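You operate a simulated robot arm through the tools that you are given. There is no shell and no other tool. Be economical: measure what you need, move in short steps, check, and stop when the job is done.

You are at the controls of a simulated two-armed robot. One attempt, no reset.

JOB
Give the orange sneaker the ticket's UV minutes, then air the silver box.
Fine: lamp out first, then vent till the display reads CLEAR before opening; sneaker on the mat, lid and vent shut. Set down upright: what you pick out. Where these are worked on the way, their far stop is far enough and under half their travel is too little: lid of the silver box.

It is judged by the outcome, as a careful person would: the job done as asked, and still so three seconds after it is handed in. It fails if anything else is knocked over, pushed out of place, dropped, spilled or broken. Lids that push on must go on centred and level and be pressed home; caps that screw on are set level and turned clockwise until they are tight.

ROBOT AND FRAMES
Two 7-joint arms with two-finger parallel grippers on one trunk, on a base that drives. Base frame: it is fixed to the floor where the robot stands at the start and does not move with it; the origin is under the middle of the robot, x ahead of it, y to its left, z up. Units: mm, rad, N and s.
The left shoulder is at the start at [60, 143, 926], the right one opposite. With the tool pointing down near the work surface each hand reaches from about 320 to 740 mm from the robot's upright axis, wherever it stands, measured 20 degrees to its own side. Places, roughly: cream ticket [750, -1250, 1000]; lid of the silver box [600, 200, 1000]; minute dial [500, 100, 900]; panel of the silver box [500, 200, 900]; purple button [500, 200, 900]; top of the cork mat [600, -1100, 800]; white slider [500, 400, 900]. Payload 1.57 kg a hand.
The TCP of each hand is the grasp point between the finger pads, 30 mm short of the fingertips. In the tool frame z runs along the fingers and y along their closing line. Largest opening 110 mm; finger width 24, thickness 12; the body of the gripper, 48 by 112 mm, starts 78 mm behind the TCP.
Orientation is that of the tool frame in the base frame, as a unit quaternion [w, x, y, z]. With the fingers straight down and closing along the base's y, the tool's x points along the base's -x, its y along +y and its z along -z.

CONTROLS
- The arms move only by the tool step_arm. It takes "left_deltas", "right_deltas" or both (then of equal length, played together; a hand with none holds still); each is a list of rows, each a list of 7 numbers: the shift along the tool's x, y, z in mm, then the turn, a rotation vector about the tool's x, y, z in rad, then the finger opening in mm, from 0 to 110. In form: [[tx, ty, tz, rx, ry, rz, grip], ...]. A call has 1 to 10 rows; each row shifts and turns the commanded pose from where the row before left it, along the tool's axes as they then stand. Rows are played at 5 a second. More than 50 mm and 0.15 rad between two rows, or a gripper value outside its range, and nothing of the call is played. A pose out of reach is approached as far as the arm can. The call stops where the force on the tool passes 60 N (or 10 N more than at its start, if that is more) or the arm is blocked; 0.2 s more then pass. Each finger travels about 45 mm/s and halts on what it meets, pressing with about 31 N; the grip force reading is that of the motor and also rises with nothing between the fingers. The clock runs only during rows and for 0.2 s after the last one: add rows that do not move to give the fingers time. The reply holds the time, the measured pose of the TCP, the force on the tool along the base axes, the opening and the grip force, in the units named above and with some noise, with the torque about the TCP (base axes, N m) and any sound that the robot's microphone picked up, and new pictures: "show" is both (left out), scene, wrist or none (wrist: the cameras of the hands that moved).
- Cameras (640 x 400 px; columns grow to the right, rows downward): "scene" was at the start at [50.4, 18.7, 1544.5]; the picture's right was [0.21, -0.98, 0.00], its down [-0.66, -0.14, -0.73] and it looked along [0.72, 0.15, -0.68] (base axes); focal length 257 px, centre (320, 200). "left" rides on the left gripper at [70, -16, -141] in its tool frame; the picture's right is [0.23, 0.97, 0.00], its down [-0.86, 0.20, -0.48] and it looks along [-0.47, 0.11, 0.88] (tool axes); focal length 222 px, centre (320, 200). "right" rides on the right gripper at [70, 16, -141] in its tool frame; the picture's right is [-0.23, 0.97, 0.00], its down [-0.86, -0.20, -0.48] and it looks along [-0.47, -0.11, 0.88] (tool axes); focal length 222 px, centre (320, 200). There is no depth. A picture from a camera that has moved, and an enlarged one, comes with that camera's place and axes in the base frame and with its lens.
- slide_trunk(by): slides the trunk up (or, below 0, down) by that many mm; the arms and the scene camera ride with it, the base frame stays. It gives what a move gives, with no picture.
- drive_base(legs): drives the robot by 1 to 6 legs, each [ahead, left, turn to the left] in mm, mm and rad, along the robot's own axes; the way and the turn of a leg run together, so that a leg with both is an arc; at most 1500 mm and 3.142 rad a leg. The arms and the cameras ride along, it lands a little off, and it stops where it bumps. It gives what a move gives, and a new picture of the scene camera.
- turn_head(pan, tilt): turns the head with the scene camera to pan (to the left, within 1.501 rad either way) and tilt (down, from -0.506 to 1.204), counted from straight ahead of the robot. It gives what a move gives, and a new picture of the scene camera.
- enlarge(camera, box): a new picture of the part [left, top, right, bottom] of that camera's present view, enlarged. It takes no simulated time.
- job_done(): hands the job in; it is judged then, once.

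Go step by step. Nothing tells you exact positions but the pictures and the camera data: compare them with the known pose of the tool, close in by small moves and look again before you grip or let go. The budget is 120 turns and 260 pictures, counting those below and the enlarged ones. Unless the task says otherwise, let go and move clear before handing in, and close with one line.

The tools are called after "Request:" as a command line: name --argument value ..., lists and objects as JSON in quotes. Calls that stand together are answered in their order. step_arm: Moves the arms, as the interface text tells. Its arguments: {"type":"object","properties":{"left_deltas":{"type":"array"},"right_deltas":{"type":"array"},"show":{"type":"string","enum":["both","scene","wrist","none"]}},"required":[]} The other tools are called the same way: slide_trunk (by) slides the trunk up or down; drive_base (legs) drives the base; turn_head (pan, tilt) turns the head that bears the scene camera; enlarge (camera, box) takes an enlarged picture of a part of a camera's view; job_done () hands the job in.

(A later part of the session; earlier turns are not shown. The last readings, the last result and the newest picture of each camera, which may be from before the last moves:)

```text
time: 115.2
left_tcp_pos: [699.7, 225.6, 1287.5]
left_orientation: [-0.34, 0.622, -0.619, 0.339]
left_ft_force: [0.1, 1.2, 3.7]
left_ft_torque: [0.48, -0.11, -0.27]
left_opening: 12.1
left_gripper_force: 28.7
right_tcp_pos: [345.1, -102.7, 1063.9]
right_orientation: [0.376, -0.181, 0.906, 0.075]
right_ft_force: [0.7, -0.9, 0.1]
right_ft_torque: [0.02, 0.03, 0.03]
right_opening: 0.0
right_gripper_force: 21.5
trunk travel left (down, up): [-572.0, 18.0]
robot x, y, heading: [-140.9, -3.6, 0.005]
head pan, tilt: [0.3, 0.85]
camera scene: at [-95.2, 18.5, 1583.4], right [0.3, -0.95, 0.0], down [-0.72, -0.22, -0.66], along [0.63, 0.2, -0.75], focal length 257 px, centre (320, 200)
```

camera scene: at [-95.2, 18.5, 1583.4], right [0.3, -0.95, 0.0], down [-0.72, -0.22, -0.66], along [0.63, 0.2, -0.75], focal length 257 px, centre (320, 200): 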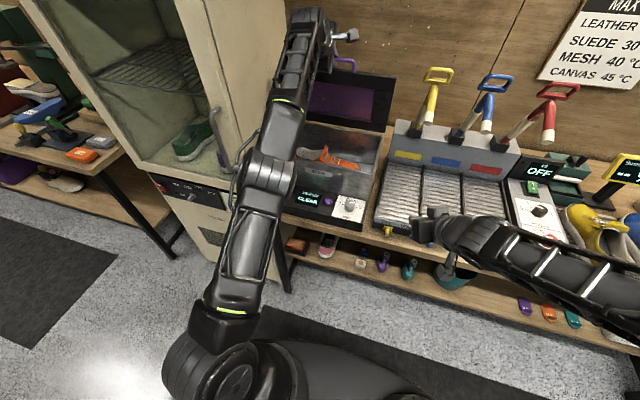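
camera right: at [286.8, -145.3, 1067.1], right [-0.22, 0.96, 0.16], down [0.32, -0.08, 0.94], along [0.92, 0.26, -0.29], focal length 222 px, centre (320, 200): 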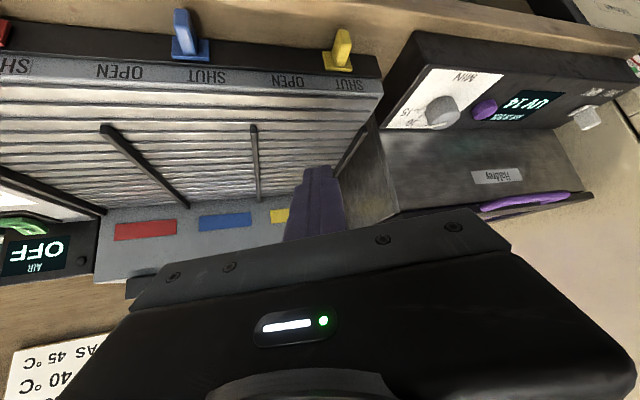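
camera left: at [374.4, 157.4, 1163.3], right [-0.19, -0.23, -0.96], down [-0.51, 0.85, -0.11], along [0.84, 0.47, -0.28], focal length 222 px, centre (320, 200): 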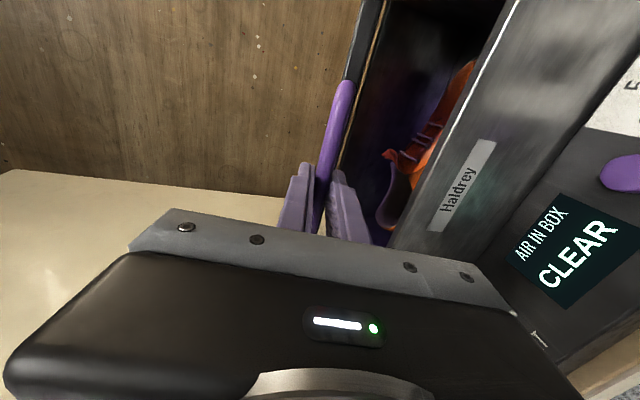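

Request:
drive_base --legs '[[32, 0, 0]]'

Request:
drive_base --legs '[[30, 0, 0]]'

```text
time: 116.1
left_tcp_pos: [727.3, 225.8, 1291.7]
left_orientation: [-0.342, 0.62, -0.619, 0.34]
left_ft_force: [-2.9, 0.7, 19.4]
left_ft_torque: [0.51, -0.16, -0.22]
left_opening: 11.7
left_gripper_force: 29.0
right_tcp_pos: [375.9, -102.0, 1065.2]
right_orientation: [0.376, -0.181, 0.906, 0.075]
right_ft_force: [0.6, 0.7, 0.1]
right_ft_torque: [0.0, 0.01, 0.01]
right_opening: 0.0
right_gripper_force: 21.3
trunk travel left (down, up): [-572.0, 18.0]
robot x, y, heading: [-106.0, -5.8, 0.005]
head pan, tilt: [0.3, 0.85]
camera scene: at [-66.3, 18.0, 1583.5], right [0.3, -0.95, 0.0], down [-0.72, -0.22, -0.66], along [0.63, 0.2, -0.75], focal length 257 px, centre (320, 200)
```

scene: 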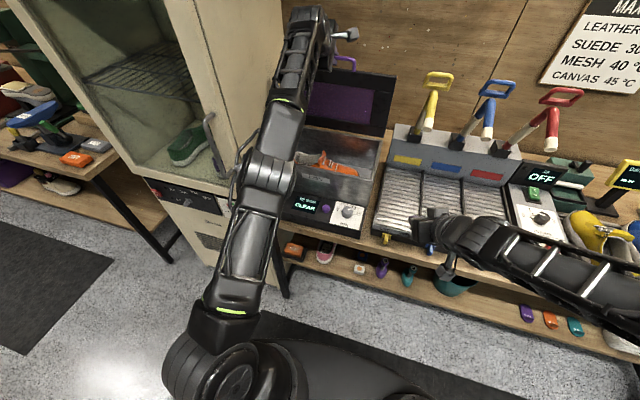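

```text
time: 116.9
left_tcp_pos: [761.2, 225.8, 1295.2]
left_orientation: [-0.345, 0.619, -0.617, 0.342]
left_ft_force: [0.3, 0.0, 14.7]
left_ft_torque: [0.55, -0.12, -0.23]
left_opening: 11.7
left_gripper_force: 29.4
right_tcp_pos: [406.0, -101.5, 1065.0]
right_orientation: [0.375, -0.181, 0.906, 0.075]
right_ft_force: [0.1, 0.4, 1.0]
right_ft_torque: [0.0, -0.01, 0.03]
right_opening: 0.0
right_gripper_force: 21.6
trunk travel left (down, up): [-572.0, 18.0]
robot x, y, heading: [-80.7, -6.5, 0.002]
head pan, tilt: [0.3, 0.85]
camera scene: at [-35.0, 18.1, 1583.4], right [0.3, -0.95, 0.0], down [-0.72, -0.22, -0.66], along [0.63, 0.2, -0.75], focal length 257 px, centre (320, 200)
```

scene: 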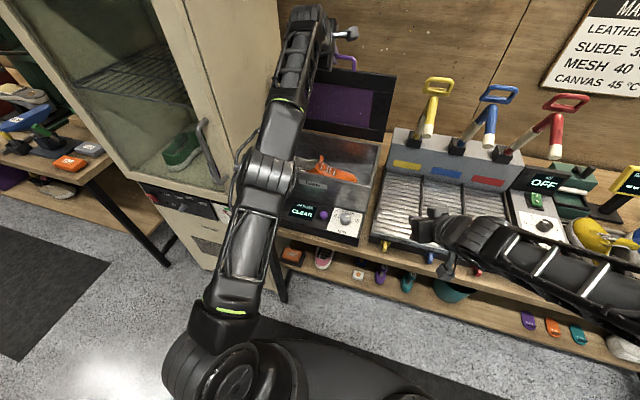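

Request:
drive_base --legs '[[25, 0, 0]]'

Request:
enlarge --camera "left" --box '[0, 0, 640, 400]'

```text
time: 117.7
left_tcp_pos: [786.0, 225.5, 1292.6]
left_orientation: [-0.344, 0.619, -0.617, 0.342]
left_ft_force: [0.3, -1.7, 2.7]
left_ft_torque: [0.43, 0.13, -0.51]
left_opening: 11.8
left_gripper_force: 29.1
right_tcp_pos: [430.6, -100.8, 1061.8]
right_orientation: [0.376, -0.181, 0.906, 0.075]
right_ft_force: [0.7, 0.1, -0.2]
right_ft_torque: [-0.04, 0.01, 0.0]
right_opening: 0.2
right_gripper_force: 21.5
trunk travel left (down, up): [-572.0, 18.0]
robot x, y, heading: [-56.1, -8.2, 0.002]
head pan, tilt: [0.3, 0.85]
camera scene: at [-8.4, 18.2, 1583.2], right [0.3, -0.95, 0.0], down [-0.72, -0.22, -0.66], along [0.63, 0.2, -0.75], focal length 257 px, centre (320, 200)
```

scene: 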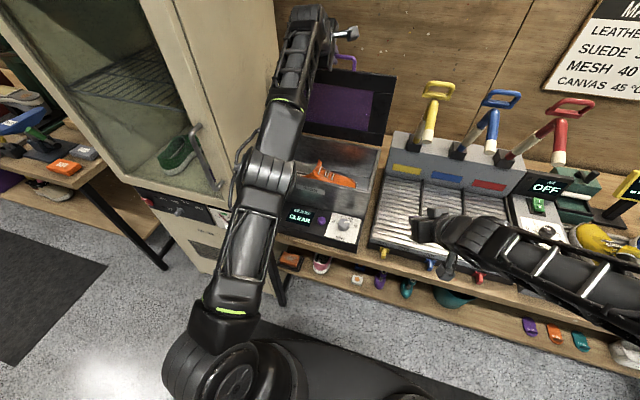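

```text
1.00 times, centred on (320, 200) of left (not enlarged: the box is as wide or as high as the picture)
camera zoom: at [675.1, 155.7, 1383.1], right [-0.51, -0.23, -0.83], down [-0.51, 0.85, 0.09], along [0.69, 0.47, -0.56], focal length 222 px, centre (320, 200)
```

zoom: 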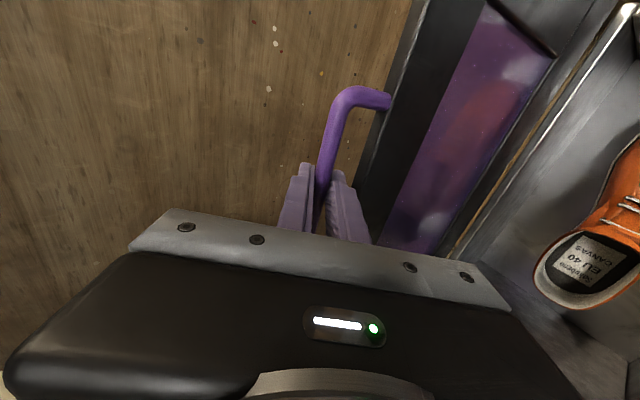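

Request:
drive_base --legs '[[22, 0, 0]]'

```text
time: 118.5
left_tcp_pos: [809.4, 225.3, 1291.8]
left_orientation: [0.343, -0.619, 0.619, -0.341]
left_ft_force: [-0.8, -3.6, -15.5]
left_ft_torque: [0.53, -0.01, -0.31]
left_opening: 11.8
left_gripper_force: 29.5
right_tcp_pos: [454.6, -102.1, 1062.5]
right_orientation: [0.375, -0.182, 0.906, 0.075]
right_ft_force: [0.4, 0.2, -0.1]
right_ft_torque: [0.03, 0.02, 0.01]
right_opening: 0.0
right_gripper_force: 20.9
trunk travel left (down, up): [-572.0, 18.0]
robot x, y, heading: [-31.1, -6.3, 0.007]
head pan, tilt: [0.3, 0.85]
camera scene: at [14.7, 18.7, 1582.9], right [0.3, -0.95, 0.0], down [-0.72, -0.22, -0.66], along [0.63, 0.2, -0.75], focal length 257 px, centre (320, 200)
```

scene: 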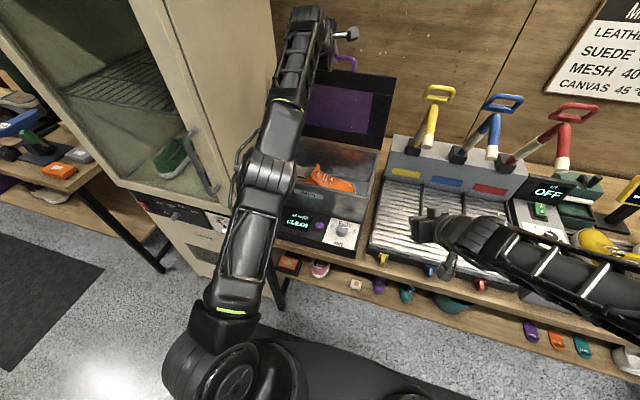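

Request:
slide_trunk --by -8

Request:
drive_base --legs '[[15, 0, 0]]'

```text
time: 119.1
left_tcp_pos: [804.6, 225.5, 1292.0]
left_orientation: [-0.348, 0.617, -0.616, 0.346]
left_ft_force: [4.6, 2.0, 20.8]
left_ft_torque: [0.34, -0.18, -0.41]
left_opening: 11.8
left_gripper_force: 29.7
right_tcp_pos: [450.4, -102.3, 1057.8]
right_orientation: [0.376, -0.181, 0.906, 0.074]
right_ft_force: [0.1, -0.6, -0.5]
right_ft_torque: [0.03, 0.01, 0.01]
right_opening: 0.0
right_gripper_force: 21.3
trunk travel left (down, up): [-564.0, 26.0]
robot x, y, heading: [-31.2, -7.4, 0.0]
head pan, tilt: [0.3, 0.85]
```

```text
time: 119.8
left_tcp_pos: [818.4, 225.0, 1287.0]
left_orientation: [-0.344, 0.619, -0.618, 0.342]
left_ft_force: [-13.1, -0.5, 9.5]
left_ft_torque: [0.66, 0.03, -0.1]
left_opening: 11.9
left_gripper_force: 29.3
right_tcp_pos: [463.7, -101.3, 1056.9]
right_orientation: [0.375, -0.182, 0.906, 0.075]
right_ft_force: [-1.1, 0.1, -0.2]
right_ft_torque: [0.03, 0.01, -0.01]
right_opening: 0.0
right_gripper_force: 20.9
trunk travel left (down, up): [-564.0, 26.0]
robot x, y, heading: [-17.0, -6.6, 0.001]
head pan, tilt: [0.3, 0.85]
camera scene: at [22.5, 18.4, 1575.2], right [0.3, -0.95, 0.0], down [-0.72, -0.22, -0.66], along [0.63, 0.2, -0.75], focal length 257 px, centre (320, 200)
```

scene: 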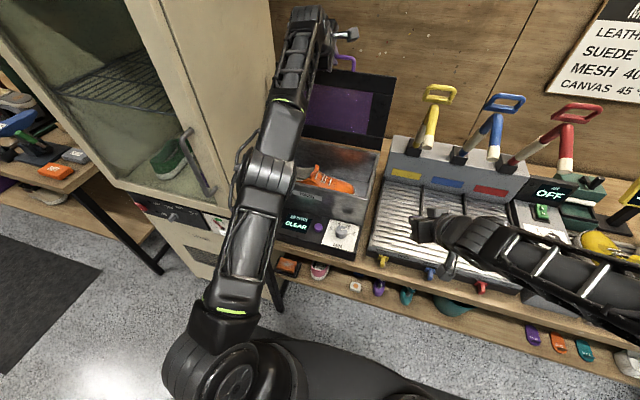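

It has reached the stop just past vertical. I release and back the left hand out.

Request:
step_arm --left_deltas '[[0, 0, 0, 0, 0, 0, 40], [0, 0, 0, 0, 0, 0, 40], [0, 0, 0, 0, 0, 0, 40], [0, 0, -30, 0, 0, 0, 40], [0, 0, -40, 0, 0, 0, 40], [0, 0, -40, 0, 0, 0, 40], [0, 0, -40, 0, 0, 0, 40]]'

```text
time: 121.5
left_tcp_pos: [692.1, 227.7, 1365.6]
left_orientation: [-0.343, 0.619, -0.619, 0.342]
left_ft_force: [0.5, 0.1, -0.6]
left_ft_torque: [-0.02, 0.01, 0.0]
left_opening: 39.9
left_gripper_force: 0.1
right_tcp_pos: [465.3, -100.9, 1056.2]
right_orientation: [0.376, -0.181, 0.906, 0.074]
right_ft_force: [0.4, 0.1, 0.3]
right_ft_torque: [-0.02, 0.01, -0.02]
right_opening: 0.0
right_gripper_force: 20.9
trunk travel left (down, up): [-564.0, 26.0]
robot x, y, heading: [-18.0, -5.3, 0.002]
head pan, tilt: [0.3, 0.85]
camera scene: at [25.1, 19.2, 1575.2], right [0.3, -0.95, 0.0], down [-0.72, -0.22, -0.66], along [0.63, 0.2, -0.75], focal length 257 px, centre (320, 200)
camera left: at [581.0, 158.4, 1455.0], right [-0.52, -0.23, -0.83], down [-0.51, 0.85, 0.09], along [0.68, 0.47, -0.56], focal length 222 px, centre (320, 200)
```

scene: 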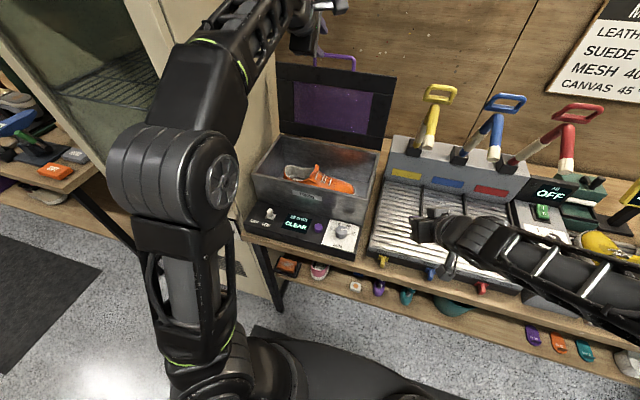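
left: 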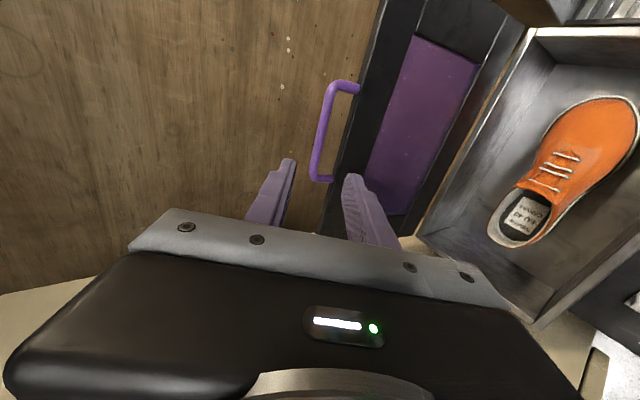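

The lid stays open. I pull the left arm clear, then measure the sneaker.

Request:
step_arm --left_deltas '[[0, 0, -40, 0, 0, 0, 40], [0, 0, -40, 0, 0, 0, 40], [0, 30, -30, 0, 0, 0, 40], [-30, 30, -20, 0, 0, 0, 40], [-40, 20, 0, 0, 0, 0, 40], [-40, 20, 0, 0, 0, 0, 40], [0, 30, -30, 0, 0, 0, 40]]' --show "scene"

Request:
enlarge --camera "scene" --box '[240, 120, 400, 250]'

```text
time: 123.0
left_tcp_pos: [486.2, 335.1, 1341.8]
left_orientation: [0.344, -0.618, 0.618, -0.342]
left_ft_force: [-0.2, 0.1, 0.0]
left_ft_torque: [0.02, 0.01, 0.05]
left_opening: 40.1
left_gripper_force: 0.0
right_tcp_pos: [465.2, -102.3, 1056.9]
right_orientation: [0.376, -0.182, 0.905, 0.075]
right_ft_force: [-0.6, -0.1, 1.1]
right_ft_torque: [0.03, 0.01, 0.0]
right_opening: 0.0
right_gripper_force: 21.6
trunk travel left (down, up): [-564.0, 26.0]
robot x, y, heading: [-17.8, -4.5, 0.003]
head pan, tilt: [0.3, 0.85]
camera scene: at [24.0, 18.4, 1575.3], right [0.3, -0.95, 0.0], down [-0.72, -0.22, -0.66], along [0.63, 0.2, -0.75], focal length 257 px, centre (320, 200)
```

scene: 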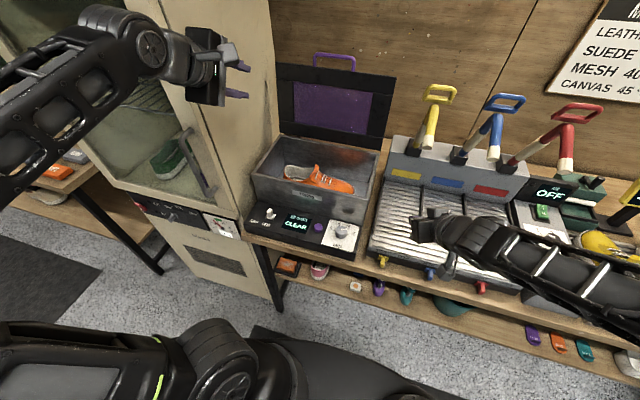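

```text
3.08 times, centred on (320, 185) of scene
camera zoom: at [24.0, 18.4, 1575.3], right [0.3, -0.95, 0.0], down [-0.72, -0.22, -0.66], along [0.63, 0.2, -0.75], focal length 790 px, centre (320, 246)
```

zoom: 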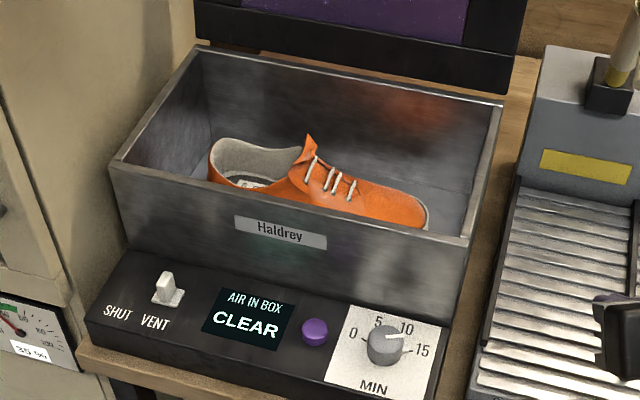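

The sneaker lies along y, about y 100–350, x≈640. The left hand suits it: I pitch it straight down with fingers closing along x and move above the shoe.

Request:
step_arm --left_deltas '[[14, 0, 0, -0.1268, 0, 0, 60], [14, 0, 0, -0.1268, 0, 0, 80], [14, 0, 0, -0.1268, 0, 0, 105], [14, 0, 0, -0.1268, 0, 0, 105], [14, 0, 0, -0.1268, 0, 0, 105], [14, 0, 0, -0.1268, 0, 0, 105], [14, 0, 0, -0.1268, 0, 0, 105], [12, 0, 0, -0.1268, 0, 0, 105]]' --show "none"

Request:
step_arm --left_deltas '[[0, -25, 30, 0, 0, 0, 105], [0, -25, 30, 0, 0, 0, 105], [0, -25, 30, 0, 0, 0, 105], [0, -25, 30, 0, 0, 0, 105], [0, -25, 30, 0, 0, 0, 105]]'

```text
time: 124.8
left_tcp_pos: [509.4, 267.3, 1233.2]
left_orientation: [0.084, -0.694, 0.706, -0.108]
left_ft_force: [-0.3, 0.0, 0.6]
left_ft_torque: [0.04, -0.05, -0.01]
left_opening: 105.1
left_gripper_force: 0.0
left hand out of reach, approached as far as the arm can: row 5, 6, 7, 8
right_tcp_pos: [466.8, -102.3, 1057.5]
right_orientation: [0.376, -0.181, 0.906, 0.075]
right_ft_force: [-0.4, -0.6, 1.1]
right_ft_torque: [0.05, -0.01, -0.03]
right_opening: 0.0
right_gripper_force: 21.4
trunk travel left (down, up): [-564.0, 26.0]
robot x, y, heading: [-17.0, -3.8, 0.003]
head pan, tilt: [0.3, 0.85]
```

```text
time: 126.0
left_tcp_pos: [673.6, 263.1, 1119.7]
left_orientation: [0.084, -0.695, 0.706, -0.108]
left_ft_force: [0.5, -0.7, -0.2]
left_ft_torque: [-0.02, 0.01, -0.01]
left_opening: 105.1
left_gripper_force: 0.0
right_tcp_pos: [467.8, -101.4, 1054.1]
right_orientation: [0.374, -0.181, 0.906, 0.075]
right_ft_force: [-0.8, 1.3, 0.6]
right_ft_torque: [0.0, 0.0, 0.03]
right_opening: 0.0
right_gripper_force: 21.6
trunk travel left (down, up): [-564.0, 26.0]
robot x, y, heading: [-17.7, -6.4, 0.003]
head pan, tilt: [0.3, 0.85]
camera scene: at [28.1, 19.1, 1575.1], right [0.3, -0.95, 0.0], down [-0.72, -0.22, -0.66], along [0.63, 0.2, -0.75], focal length 257 px, centre (320, 200)
camera left: at [650.9, 198.2, 1262.8], right [-0.94, -0.22, -0.25], down [-0.3, 0.87, 0.38], along [0.14, 0.44, -0.89], focal length 222 px, centre (320, 200)
```

scene: 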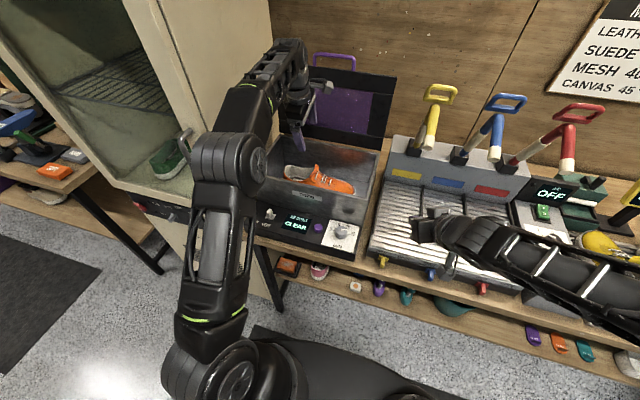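
left: 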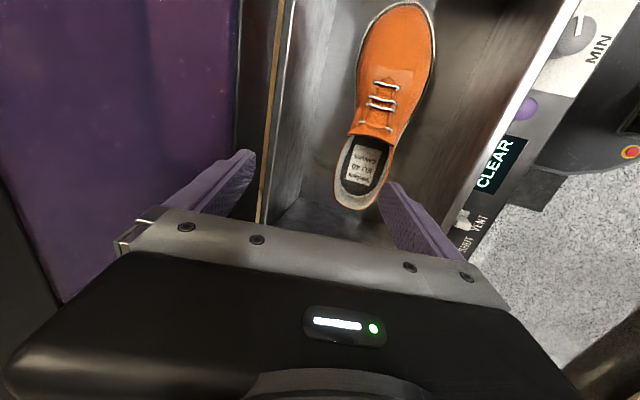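

Request:
step_arm --left_deltas '[[15, 5, 0, -0.135, 0, 0, 105], [15, 5, 0, -0.135, 0, 0, 105], [18, 10, 0, 0, 0, 0, 105], [0, 0, 40, 0, 0, 0, 105]]'

```text
time: 127.0
left_tcp_pos: [672.9, 244.6, 1080.4]
left_orientation: [0.084, -0.695, 0.706, -0.106]
left_ft_force: [0.7, 0.1, 0.2]
left_ft_torque: [-0.01, 0.05, 0.01]
left_opening: 105.0
left_gripper_force: 0.1
left hand out of reach, approached as far as the arm can: row 1, 2
right_tcp_pos: [468.2, -100.4, 1055.9]
right_orientation: [0.374, -0.182, 0.906, 0.075]
right_ft_force: [0.1, 0.4, 0.1]
right_ft_torque: [0.01, 0.02, 0.0]
right_opening: 0.0
right_gripper_force: 20.9
trunk travel left (down, up): [-564.0, 26.0]
robot x, y, heading: [-19.0, -2.3, 0.01]
head pan, tilt: [0.3, 0.85]
camera scene: at [28.0, 19.5, 1575.1], right [0.3, -0.95, 0.0], down [-0.72, -0.22, -0.66], along [0.63, 0.2, -0.75], focal length 257 px, centre (320, 200)
camera left: at [650.0, 180.0, 1223.1], right [-0.94, -0.22, -0.25], down [-0.3, 0.87, 0.38], along [0.14, 0.44, -0.89], focal length 222 px, centre (320, 200)
```

scene: 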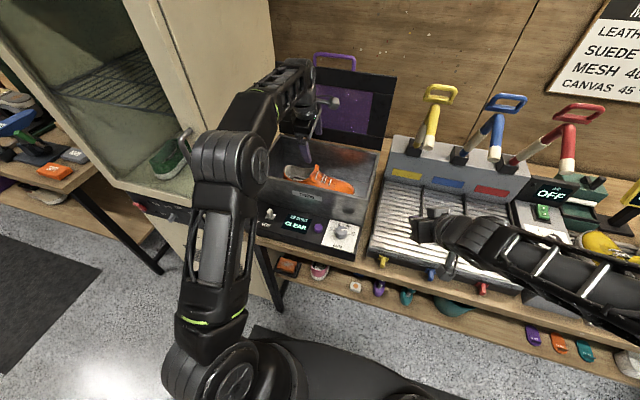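
left: 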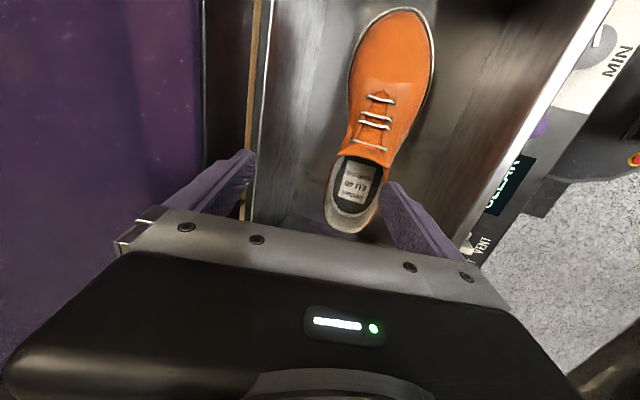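

Request:
step_arm --left_deltas '[[14, 17.5, 26.7, 0, 0, 0, 105], [14, 17.5, 26.7, 0, 0, 0, 105], [0, 0, 0, -0.09, 0, 0, 105], [0, 0, 0, -0.09, 0, 0, 105], [0, 0, 0, -0.09, 0, 0, 105]]' --show "wrist"

```text
time: 128.2
left_tcp_pos: [653.2, 213.8, 1022.2]
left_orientation: [0.005, -0.7, 0.714, -0.027]
left_ft_force: [0.5, 0.0, -0.9]
left_ft_torque: [0.03, -0.04, 0.01]
left_opening: 105.2
left_gripper_force: 0.0
right_tcp_pos: [466.2, -102.1, 1056.3]
right_orientation: [0.375, -0.182, 0.906, 0.076]
right_ft_force: [0.5, -0.2, 0.4]
right_ft_torque: [0.02, 0.0, 0.0]
right_opening: 0.0
right_gripper_force: 20.9
trunk travel left (down, up): [-564.0, 26.0]
robot x, y, heading: [-17.7, -4.8, 0.004]
head pan, tilt: [0.3, 0.85]
camera left: at [661.5, 148.7, 1166.9], right [-0.98, -0.21, -0.04], down [-0.2, 0.87, 0.44], along [-0.06, 0.44, -0.9], focal length 222 px, centre (320, 200)
```

left: 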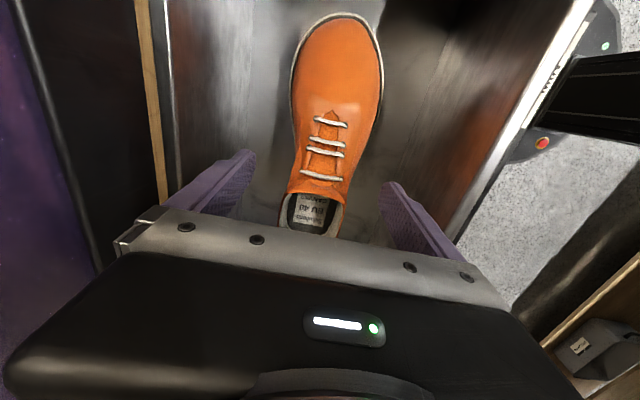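

Nearly vertical now and well centred on the sneaker. I descend with a small yaw alignment.

Request:
step_arm --left_deltas '[[0, 1, 25, 0.02, 0.02, -0.11, 105], [0, 1, 25, 0.02, 0, 0, 105], [0, 1, 22, 0, 0, 0, 105], [0, 0, 10, 0, 0, 0, 105]]' --show "wrist"

```text
time: 129.2
left_tcp_pos: [651.6, 210.0, 938.9]
left_orientation: [0.004, 0.738, -0.674, 0.032]
left_ft_force: [0.3, -0.5, -0.6]
left_ft_torque: [-0.02, -0.01, -0.02]
left_opening: 105.1
left_gripper_force: 0.0
right_tcp_pos: [466.4, -101.2, 1056.6]
right_orientation: [0.376, -0.183, 0.905, 0.077]
right_ft_force: [0.6, -0.7, -0.4]
right_ft_torque: [-0.02, 0.01, 0.01]
right_opening: 0.1
right_gripper_force: 21.6
trunk travel left (down, up): [-564.0, 26.0]
robot x, y, heading: [-18.0, -3.0, 0.004]
head pan, tilt: [0.3, 0.85]
camera left: at [668.7, 149.4, 1085.3], right [-0.95, -0.31, -0.02], down [-0.29, 0.86, 0.43], along [-0.11, 0.41, -0.9], focal length 222 px, centre (320, 200)
```

left: 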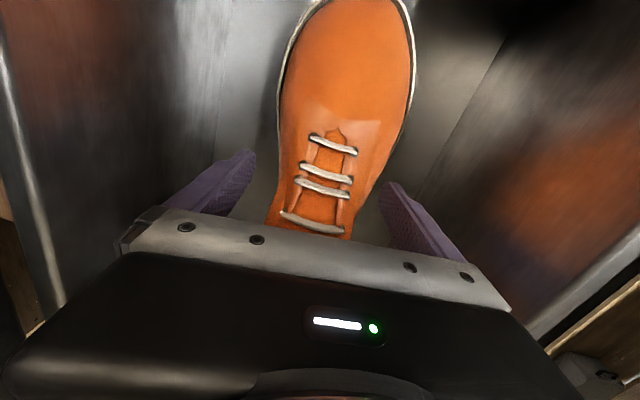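

Request:
step_arm --left_deltas '[[0, 0, 5, 0, 0, 0, 105], [0, 0, 5, 0, 0, 0, 105], [0, 0, 5, 0, 0, 0, 105], [0, 0, 0, 0, 0, 0, 60], [0, 0, 0, 0, 0, 0, 60], [0, 0, 0, 0, 0, 0, 60], [0, 0, 0, 0, 0, 0, 60]]'

```text
time: 130.8
left_tcp_pos: [653.0, 210.1, 925.5]
left_orientation: [0.003, 0.738, -0.675, 0.031]
left_ft_force: [-1.4, 0.1, -0.6]
left_ft_torque: [-0.12, 0.19, 0.0]
left_opening: 83.4
left_gripper_force: 30.8
right_tcp_pos: [467.1, -101.1, 1056.4]
right_orientation: [0.375, -0.181, 0.906, 0.075]
right_ft_force: [-0.4, 0.0, 0.3]
right_ft_torque: [0.01, -0.04, 0.01]
right_opening: 0.0
right_gripper_force: 21.2
trunk travel left (down, up): [-564.0, 26.0]
robot x, y, heading: [-15.2, -4.4, 0.004]
head pan, tilt: [0.3, 0.85]
camera scene: at [26.4, 18.9, 1575.2], right [0.3, -0.95, 0.0], down [-0.72, -0.22, -0.66], along [0.63, 0.2, -0.75], focal length 257 px, centre (320, 200)
camera left: at [669.4, 149.1, 1070.8], right [-0.95, -0.31, -0.02], down [-0.29, 0.86, 0.43], along [-0.11, 0.41, -0.9], focal length 222 px, centre (320, 200)
```

scene: 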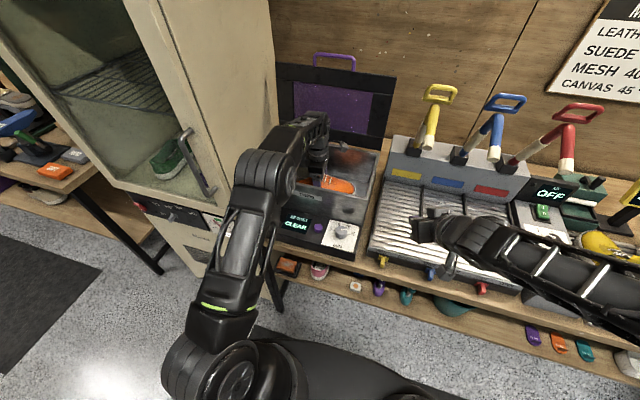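
left: 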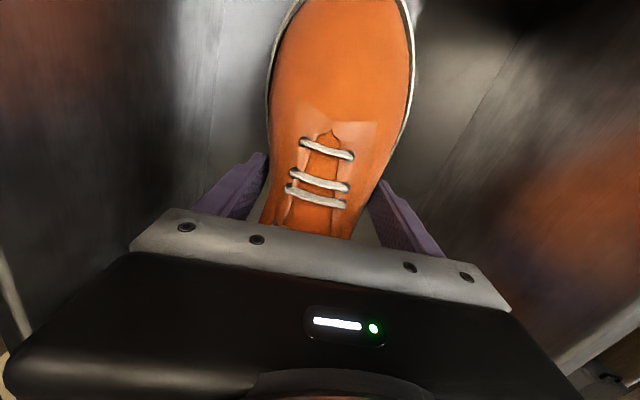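

Gripped at 83 mm. I lift a little and check.

Request:
step_arm --left_deltas '[[0, 0, -10, 0, 0, 0, 60], [0, 0, -20, 0, 0, 0, 60], [0, 0, -20, 0, 0, 0, 60]]' --show "both"

Request:
enlarge --camera "scene" --box '[240, 100, 400, 230]'

```text
time: 131.7
left_tcp_pos: [651.4, 212.0, 974.0]
left_orientation: [0.004, 0.738, -0.674, 0.032]
left_ft_force: [0.8, -0.2, -3.5]
left_ft_torque: [-0.01, 0.02, 0.0]
left_opening: 81.7
left_gripper_force: 31.3
right_tcp_pos: [466.5, -101.1, 1055.2]
right_orientation: [0.376, -0.181, 0.906, 0.075]
right_ft_force: [0.2, 0.5, 0.2]
right_ft_torque: [0.01, -0.03, 0.02]
right_opening: 0.0
right_gripper_force: 21.2
trunk travel left (down, up): [-564.0, 26.0]
robot x, y, heading: [-18.2, -5.8, 0.003]
head pan, tilt: [0.3, 0.85]
camera scene: at [26.6, 19.0, 1575.2], right [0.3, -0.95, 0.0], down [-0.72, -0.22, -0.66], along [0.63, 0.2, -0.75], focal length 257 px, centre (320, 200)
camera left: at [668.4, 150.4, 1120.4], right [-0.95, -0.31, -0.02], down [-0.29, 0.86, 0.43], along [-0.11, 0.41, -0.9], focal length 222 px, centre (320, 200)
```

scene: 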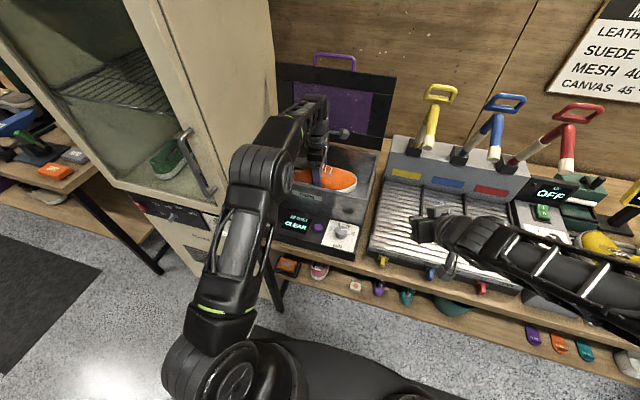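
left: 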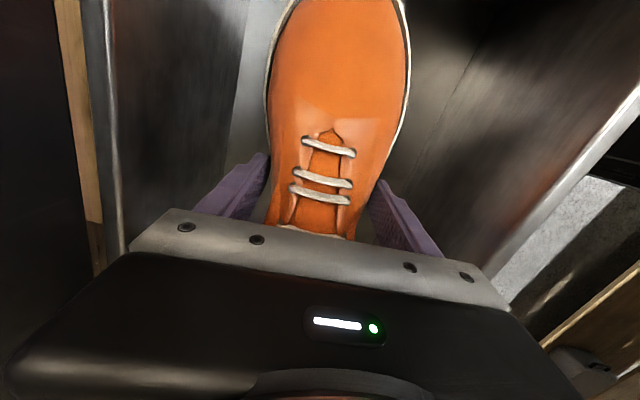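

```text
3.08 times, centred on (320, 165) of scene
camera zoom: at [26.6, 19.0, 1575.2], right [0.3, -0.95, 0.0], down [-0.72, -0.22, -0.66], along [0.63, 0.2, -0.75], focal length 790 px, centre (320, 308)
```

zoom: 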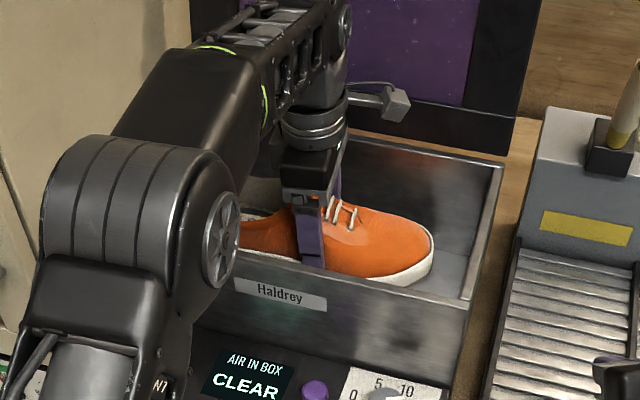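

Held level (about 3.5 N). I shift slightly toward me inside the box and lift clear of the rim.

Request:
step_arm --left_deltas '[[0, 12, -5, 0, 0, 0, 60], [0, 12, -10, 0, 0, 0, 60], [0, 0, -25, 0, 0, 0, 60], [0, 0, -25, 0, 0, 0, 60], [0, 0, -25, 0, 0, 0, 60], [0, 0, -20, 0, 0, 0, 60]]' --show "both"

Request:
slide_trunk --by 26

```text
time: 133.1
left_tcp_pos: [624.5, 215.1, 1063.8]
left_orientation: [0.004, 0.738, -0.674, 0.031]
left_ft_force: [-0.3, -0.4, -3.9]
left_ft_torque: [-0.03, 0.04, -0.03]
left_opening: 81.2
left_gripper_force: 30.7
left hand out of reach, approached as far as the arm can: row 6
right_tcp_pos: [467.0, -101.7, 1055.6]
right_orientation: [0.376, -0.182, 0.906, 0.075]
right_ft_force: [-0.3, -0.3, -0.1]
right_ft_torque: [0.05, 0.04, 0.03]
right_opening: 0.3
right_gripper_force: 20.8
trunk travel left (down, up): [-564.0, 26.0]
robot x, y, heading: [-22.8, -7.7, 0.003]
head pan, tilt: [0.3, 0.85]
camera scene: at [27.0, 19.0, 1575.2], right [0.3, -0.95, 0.0], down [-0.72, -0.22, -0.66], along [0.63, 0.2, -0.75], focal length 257 px, centre (320, 200)
camera left: at [641.4, 154.1, 1209.3], right [-0.95, -0.31, -0.02], down [-0.29, 0.86, 0.43], along [-0.11, 0.41, -0.9], focal length 222 px, centre (320, 200)
```

scene: 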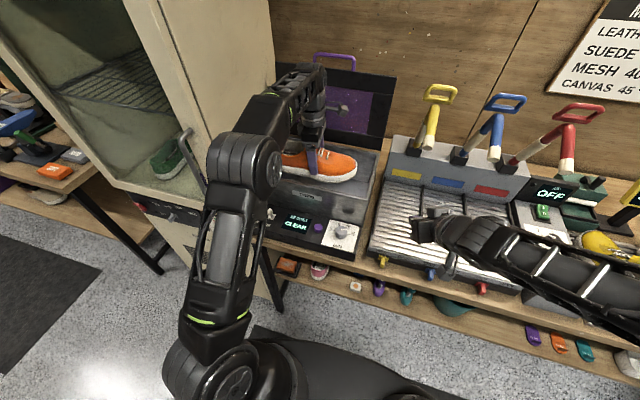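
left: 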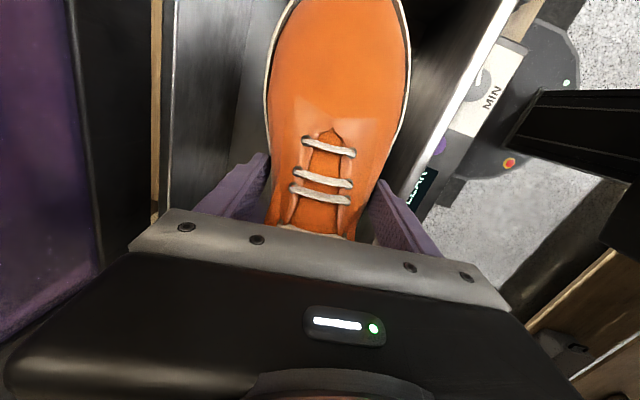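

```text
time: 133.8
left_tcp_pos: [624.8, 214.0, 1088.3]
left_orientation: [0.004, 0.737, -0.675, 0.03]
left_ft_force: [0.3, -0.5, -3.6]
left_ft_torque: [-0.01, 0.02, 0.02]
left_opening: 81.6
left_gripper_force: 31.7
right_tcp_pos: [468.0, -101.8, 1080.5]
right_orientation: [0.376, -0.182, 0.906, 0.076]
right_ft_force: [-1.1, -0.2, 0.2]
right_ft_torque: [-0.02, -0.02, -0.01]
right_opening: 0.3
right_gripper_force: 20.8
trunk travel left (down, up): [-590.0, 0.0]
robot x, y, heading: [-15.7, -6.4, 0.002]
head pan, tilt: [0.3, 0.85]
```

Request:
enlarge --camera "scene" --box '[240, 100, 400, 230]'

Request:
enlarge --camera "right" --box '[320, 40, 640, 240]'

```text
3.08 times, centred on (320, 165) of scene
camera zoom: at [27.1, 19.0, 1601.2], right [0.3, -0.95, 0.0], down [-0.72, -0.22, -0.66], along [0.63, 0.2, -0.75], focal length 790 px, centre (320, 308)
```

zoom: 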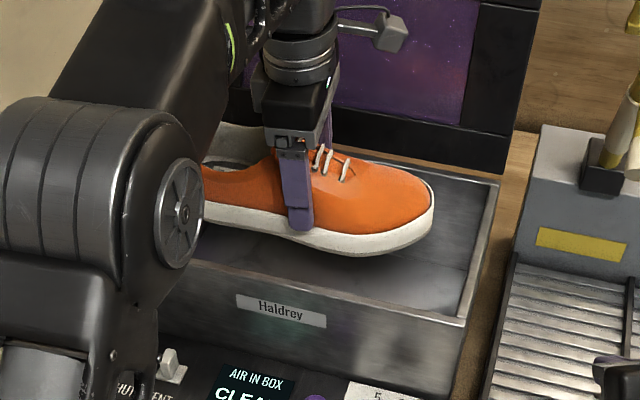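

```text
2.00 times, centred on (480, 140) of right
camera zoom: at [322.6, -143.0, 1132.1], right [-0.23, 0.96, 0.16], down [0.32, -0.08, 0.94], along [0.92, 0.27, -0.29], focal length 444 px, centre (0, 320)
```

zoom: 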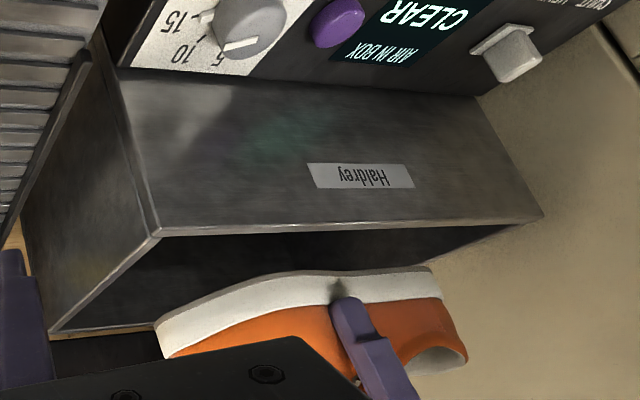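

The sole is ~20 mm above the rim. I retract the right arm a bit and back the base out.

Request:
step_arm --right_deltas '[[10, 14, -38, 0, 0, 0, 0], [10, 14, -38, 0, 0, 0, 0], [10, 14, -38, 0, 0, 0, 0]]' --show "none"

Request:
drive_base --legs '[[-150, 0, 0]]'

Request:
drive_base --legs '[[-200, 0, 0]]'

```text
time: 134.6
left_tcp_pos: [621.8, 214.9, 1090.7]
left_orientation: [0.004, 0.738, -0.674, 0.031]
left_ft_force: [-0.7, -0.1, -4.3]
left_ft_torque: [0.02, 0.0, 0.0]
left_opening: 81.1
left_gripper_force: 30.8
right_tcp_pos: [369.9, -99.3, 1155.2]
right_orientation: [0.373, -0.182, 0.907, 0.074]
right_ft_force: [0.4, -0.5, 0.0]
right_ft_torque: [-0.03, 0.01, -0.01]
right_opening: 0.0
right_gripper_force: 21.7
right hand out of reach, approached as far as the arm can: row 2, 3
trunk travel left (down, up): [-590.0, 0.0]
robot x, y, heading: [-19.1, -4.8, 0.001]
head pan, tilt: [0.3, 0.85]
```

```text
time: 135.9
left_tcp_pos: [473.8, 213.4, 1090.9]
left_orientation: [0.004, 0.738, -0.674, 0.031]
left_ft_force: [-0.7, 0.1, -3.4]
left_ft_torque: [-0.04, 0.01, 0.0]
left_opening: 81.3
left_gripper_force: 31.5
right_tcp_pos: [220.1, -99.1, 1155.7]
right_orientation: [0.374, -0.182, 0.906, 0.074]
right_ft_force: [0.3, 0.3, -0.1]
right_ft_torque: [0.0, -0.03, -0.02]
right_opening: 0.0
right_gripper_force: 21.4
trunk travel left (down, up): [-590.0, 0.0]
robot x, y, heading: [-165.1, -6.7, -0.0]
head pan, tilt: [0.3, 0.85]
camera scene: at [-124.7, 18.5, 1601.2], right [0.3, -0.95, 0.0], down [-0.72, -0.22, -0.66], along [0.63, 0.2, -0.75], focal length 257 px, centre (320, 200)
```

scene: 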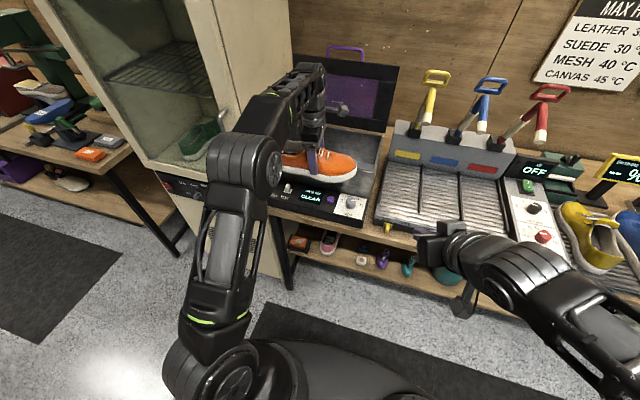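

```text
time: 137.5
left_tcp_pos: [275.9, 213.4, 1090.6]
left_orientation: [0.005, 0.737, -0.675, 0.031]
left_ft_force: [-0.2, -0.7, -3.0]
left_ft_torque: [-0.02, -0.04, 0.02]
left_opening: 81.4
left_gripper_force: 30.7
right_tcp_pos: [23.6, -100.4, 1155.0]
right_orientation: [0.374, -0.182, 0.906, 0.075]
right_ft_force: [0.3, 1.4, -0.2]
right_ft_torque: [0.03, -0.02, -0.04]
right_opening: 0.0
right_gripper_force: 20.6
trunk travel left (down, up): [-590.0, 0.0]
robot x, y, heading: [-362.2, -5.6, -0.002]
head pan, tilt: [0.3, 0.85]
camera scene: at [-321.8, 18.1, 1601.2], right [0.3, -0.95, 0.0], down [-0.72, -0.22, -0.66], along [0.63, 0.2, -0.75], focal length 257 px, centre (320, 200)
```

scene: 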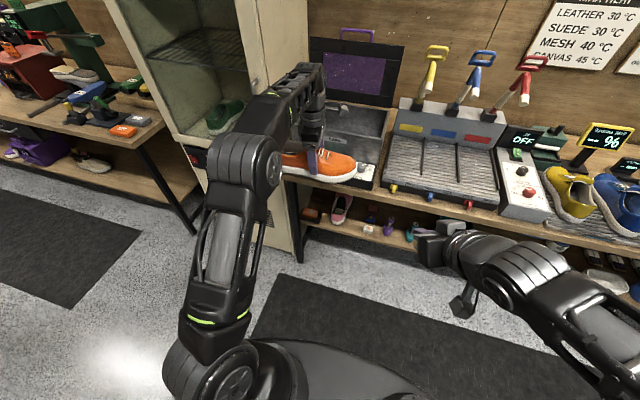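

Now I roll the hand ~95° so the shoe will lie along x for the mat.

Request:
step_arm --left_deltas '[[0, 0, 5, 0, 0, 0.131, 60], [0, 0, 5, 0, 0, 0.131, 60], [0, 0, 5, 0, 0, 0.131, 60], [0, 0, 5, 0, 0, 0.131, 60], [0, 0, 0, 0, 0, 0.131, 60], [0, 0, 0, 0, 0, 0.131, 60], [0, 0, 0, 0, 0, 0.131, 60], [0, 0, 0, 0, 0, 0.131, 60], [0, 0, 0, 0, 0, 0.131, 60], [0, 0, 0, 0, 0, 0.131, 60]]' --show "none"

Request:
step_arm --left_deltas '[[0, 0, 0, 0, 0, 0.131, 60], [0, 0, 0, 0, 0, 0.131, 60], [0, 0, 0, 0, 0, 0.09, 60]]' --show "scene"

```text
time: 139.7
left_tcp_pos: [278.3, 211.6, 1069.6]
left_orientation: [0.016, -0.172, 0.985, -0.028]
left_ft_force: [0.1, -0.6, -3.2]
left_ft_torque: [0.02, 0.04, 0.03]
left_opening: 81.2
left_gripper_force: 31.4
right_tcp_pos: [24.4, -100.4, 1154.4]
right_orientation: [0.374, -0.181, 0.907, 0.075]
right_ft_force: [0.1, 0.1, -0.2]
right_ft_torque: [0.02, -0.01, 0.0]
right_opening: 0.2
right_gripper_force: 22.0
trunk travel left (down, up): [-590.0, 0.0]
robot x, y, heading: [-367.5, -6.3, 0.0]
head pan, tilt: [0.3, 0.85]
```

```text
time: 140.5
left_tcp_pos: [279.1, 211.6, 1068.8]
left_orientation: [0.019, 0.003, 1.0, -0.023]
left_ft_force: [-0.1, 0.3, -3.0]
left_ft_torque: [0.0, 0.02, 0.01]
left_opening: 81.2
left_gripper_force: 30.8
right_tcp_pos: [24.7, -100.1, 1153.9]
right_orientation: [0.374, -0.181, 0.906, 0.074]
right_ft_force: [0.0, 0.2, 0.2]
right_ft_torque: [0.0, -0.01, 0.0]
right_opening: 0.0
right_gripper_force: 20.9
trunk travel left (down, up): [-590.0, 0.0]
robot x, y, heading: [-361.7, -7.5, 0.004]
head pan, tilt: [0.3, 0.85]
camera scene: at [-320.2, 18.1, 1601.2], right [0.3, -0.95, 0.0], down [-0.72, -0.22, -0.66], along [0.63, 0.2, -0.75], focal length 257 px, centre (320, 200)
```

scene: 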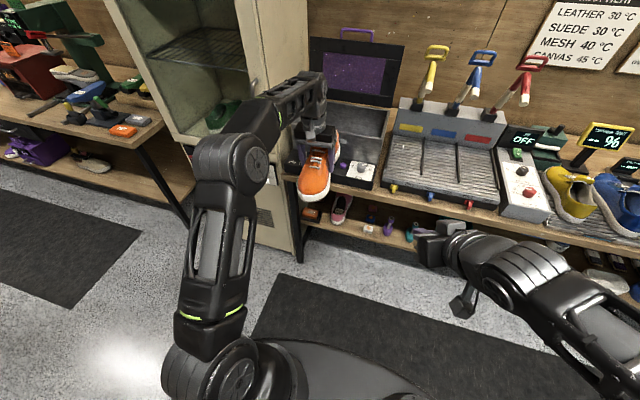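

Request:
drive_base --legs '[[0, -1290, 0]]'

Request:
turn_head --pan 0.1 --tilt 0.7

```text
time: 147.1
left_tcp_pos: [272.7, -1102.7, 1069.9]
left_orientation: [0.02, 0.011, 0.999, -0.024]
left_ft_force: [-0.2, 0.7, -3.0]
left_ft_torque: [0.03, 0.02, 0.01]
left_opening: 81.3
left_gripper_force: 30.8
right_tcp_pos: [12.9, -1408.9, 1154.4]
right_orientation: [0.375, -0.172, 0.908, 0.07]
right_ft_force: [-0.1, 0.5, 0.0]
right_ft_torque: [0.03, -0.01, -0.01]
right_opening: 0.0
right_gripper_force: 21.6
trunk travel left (down, up): [-590.0, 0.0]
robot x, y, heading: [-374.9, -1308.0, -0.015]
head pan, tilt: [0.3, 0.85]
camera scene: at [-329.9, -1285.0, 1601.2], right [0.28, -0.96, 0.0], down [-0.72, -0.21, -0.66], along [0.63, 0.18, -0.75], focal length 257 px, centre (320, 200)
```

scene: 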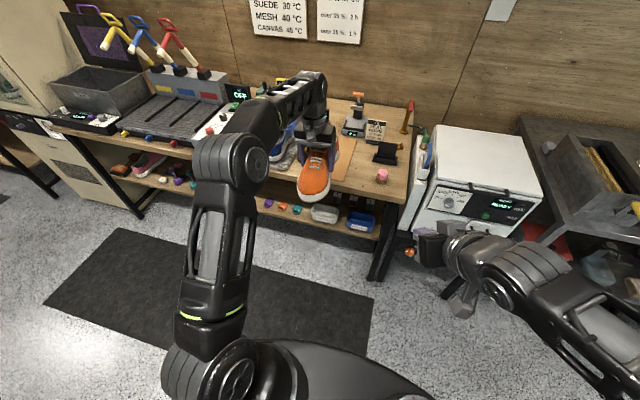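

```text
time: 147.8
left_tcp_pos: [272.1, -1102.7, 1068.4]
left_orientation: [0.02, 0.011, 0.999, -0.023]
left_ft_force: [0.0, -0.7, -3.2]
left_ft_torque: [0.02, -0.01, 0.0]
left_opening: 80.9
left_gripper_force: 30.9
right_tcp_pos: [13.1, -1409.4, 1154.8]
right_orientation: [0.375, -0.172, 0.908, 0.071]
right_ft_force: [-0.2, -0.1, 0.0]
right_ft_torque: [-0.03, 0.02, 0.01]
right_opening: 0.0
right_gripper_force: 21.4
trunk travel left (down, up): [-590.0, 0.0]
robot x, y, heading: [-375.1, -1309.1, -0.018]
head pan, tilt: [0.099, 0.7]
camera scene: at [-320.3, -1299.3, 1613.4], right [0.08, -1.0, 0.0], down [-0.64, -0.05, -0.76], along [0.76, 0.06, -0.64], focal length 257 px, centre (320, 200)
```

scene: 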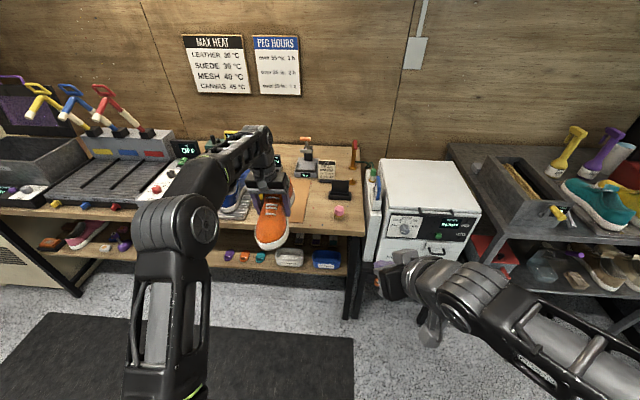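

Request:
enlarge --camera "scene" --box '[220, 130, 380, 260]'

Request:
enlarge --camera "left" --box '[0, 0, 640, 400]'

```text
3.08 times, centred on (300, 195) of scene
camera zoom: at [-320.3, -1299.3, 1613.4], right [0.08, -1.0, 0.0], down [-0.64, -0.05, -0.76], along [0.76, 0.06, -0.64], focal length 790 px, centre (382, 215)
```

zoom: 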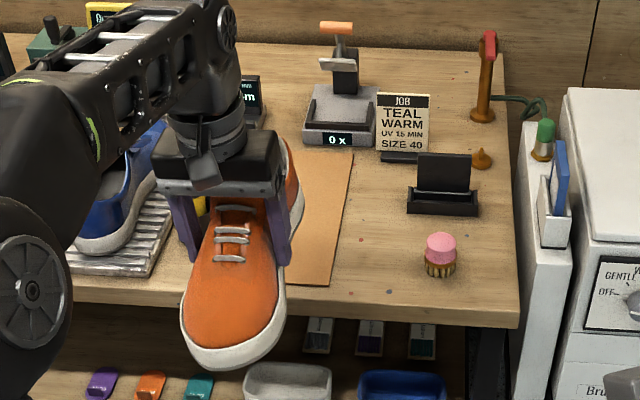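

```text
1.00 times, centred on (320, 200) of left (not enlarged: the box is as wide or as high as the picture)
camera zoom: at [197.2, -1109.6, 1208.7], right [-0.2, 0.98, -0.06], down [0.84, 0.2, 0.5], along [0.5, 0.06, -0.86], focal length 222 px, centre (320, 200)
```

zoom: 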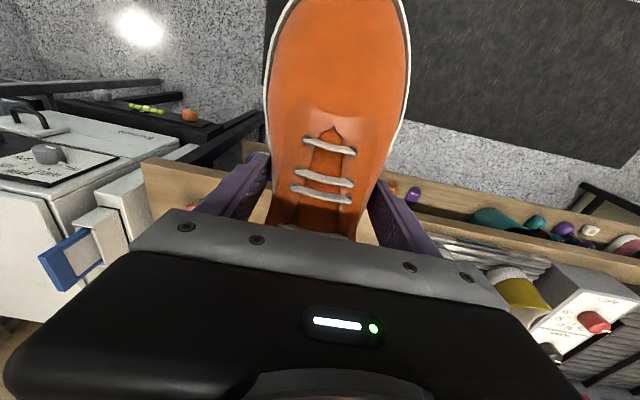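

Mat is about x 450–765, y −1165…−1000. I square up and drive forward over it.

Request:
drive_base --legs '[[0, 0, 0.018], [0, 22, 0], [310, 0, 0]]'

Request:
enlarge --camera "scene" --box '[200, 130, 360, 260]'

```text
time: 150.6
left_tcp_pos: [579.5, -1075.7, 1069.0]
left_orientation: [0.02, 0.006, 0.999, -0.025]
left_ft_force: [0.8, 0.3, -3.6]
left_ft_torque: [0.02, 0.02, -0.03]
left_opening: 80.9
left_gripper_force: 30.7
right_tcp_pos: [323.4, -1385.1, 1154.9]
right_orientation: [0.373, -0.177, 0.908, 0.073]
right_ft_force: [-0.1, -0.4, 0.6]
right_ft_torque: [0.0, 0.02, -0.01]
right_opening: 0.2
right_gripper_force: 21.4
trunk travel left (down, up): [-590.0, 0.0]
robot x, y, heading: [-66.5, -1292.0, -0.01]
head pan, tilt: [0.099, 0.7]
camera scene: at [-10.5, -1278.5, 1613.4], right [0.09, -1.0, 0.0], down [-0.64, -0.06, -0.76], along [0.76, 0.07, -0.65], focal length 257 px, centre (320, 200)
```

scene: 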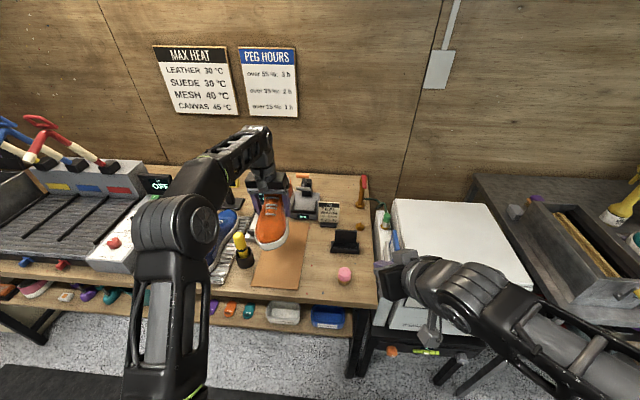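

```text
3.08 times, centred on (280, 195) of scene
camera zoom: at [-10.5, -1278.5, 1613.4], right [0.09, -1.0, 0.0], down [-0.64, -0.06, -0.76], along [0.76, 0.07, -0.65], focal length 790 px, centre (443, 215)
```

zoom: 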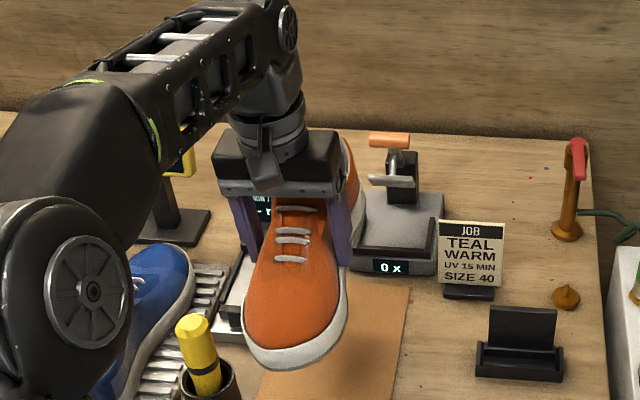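

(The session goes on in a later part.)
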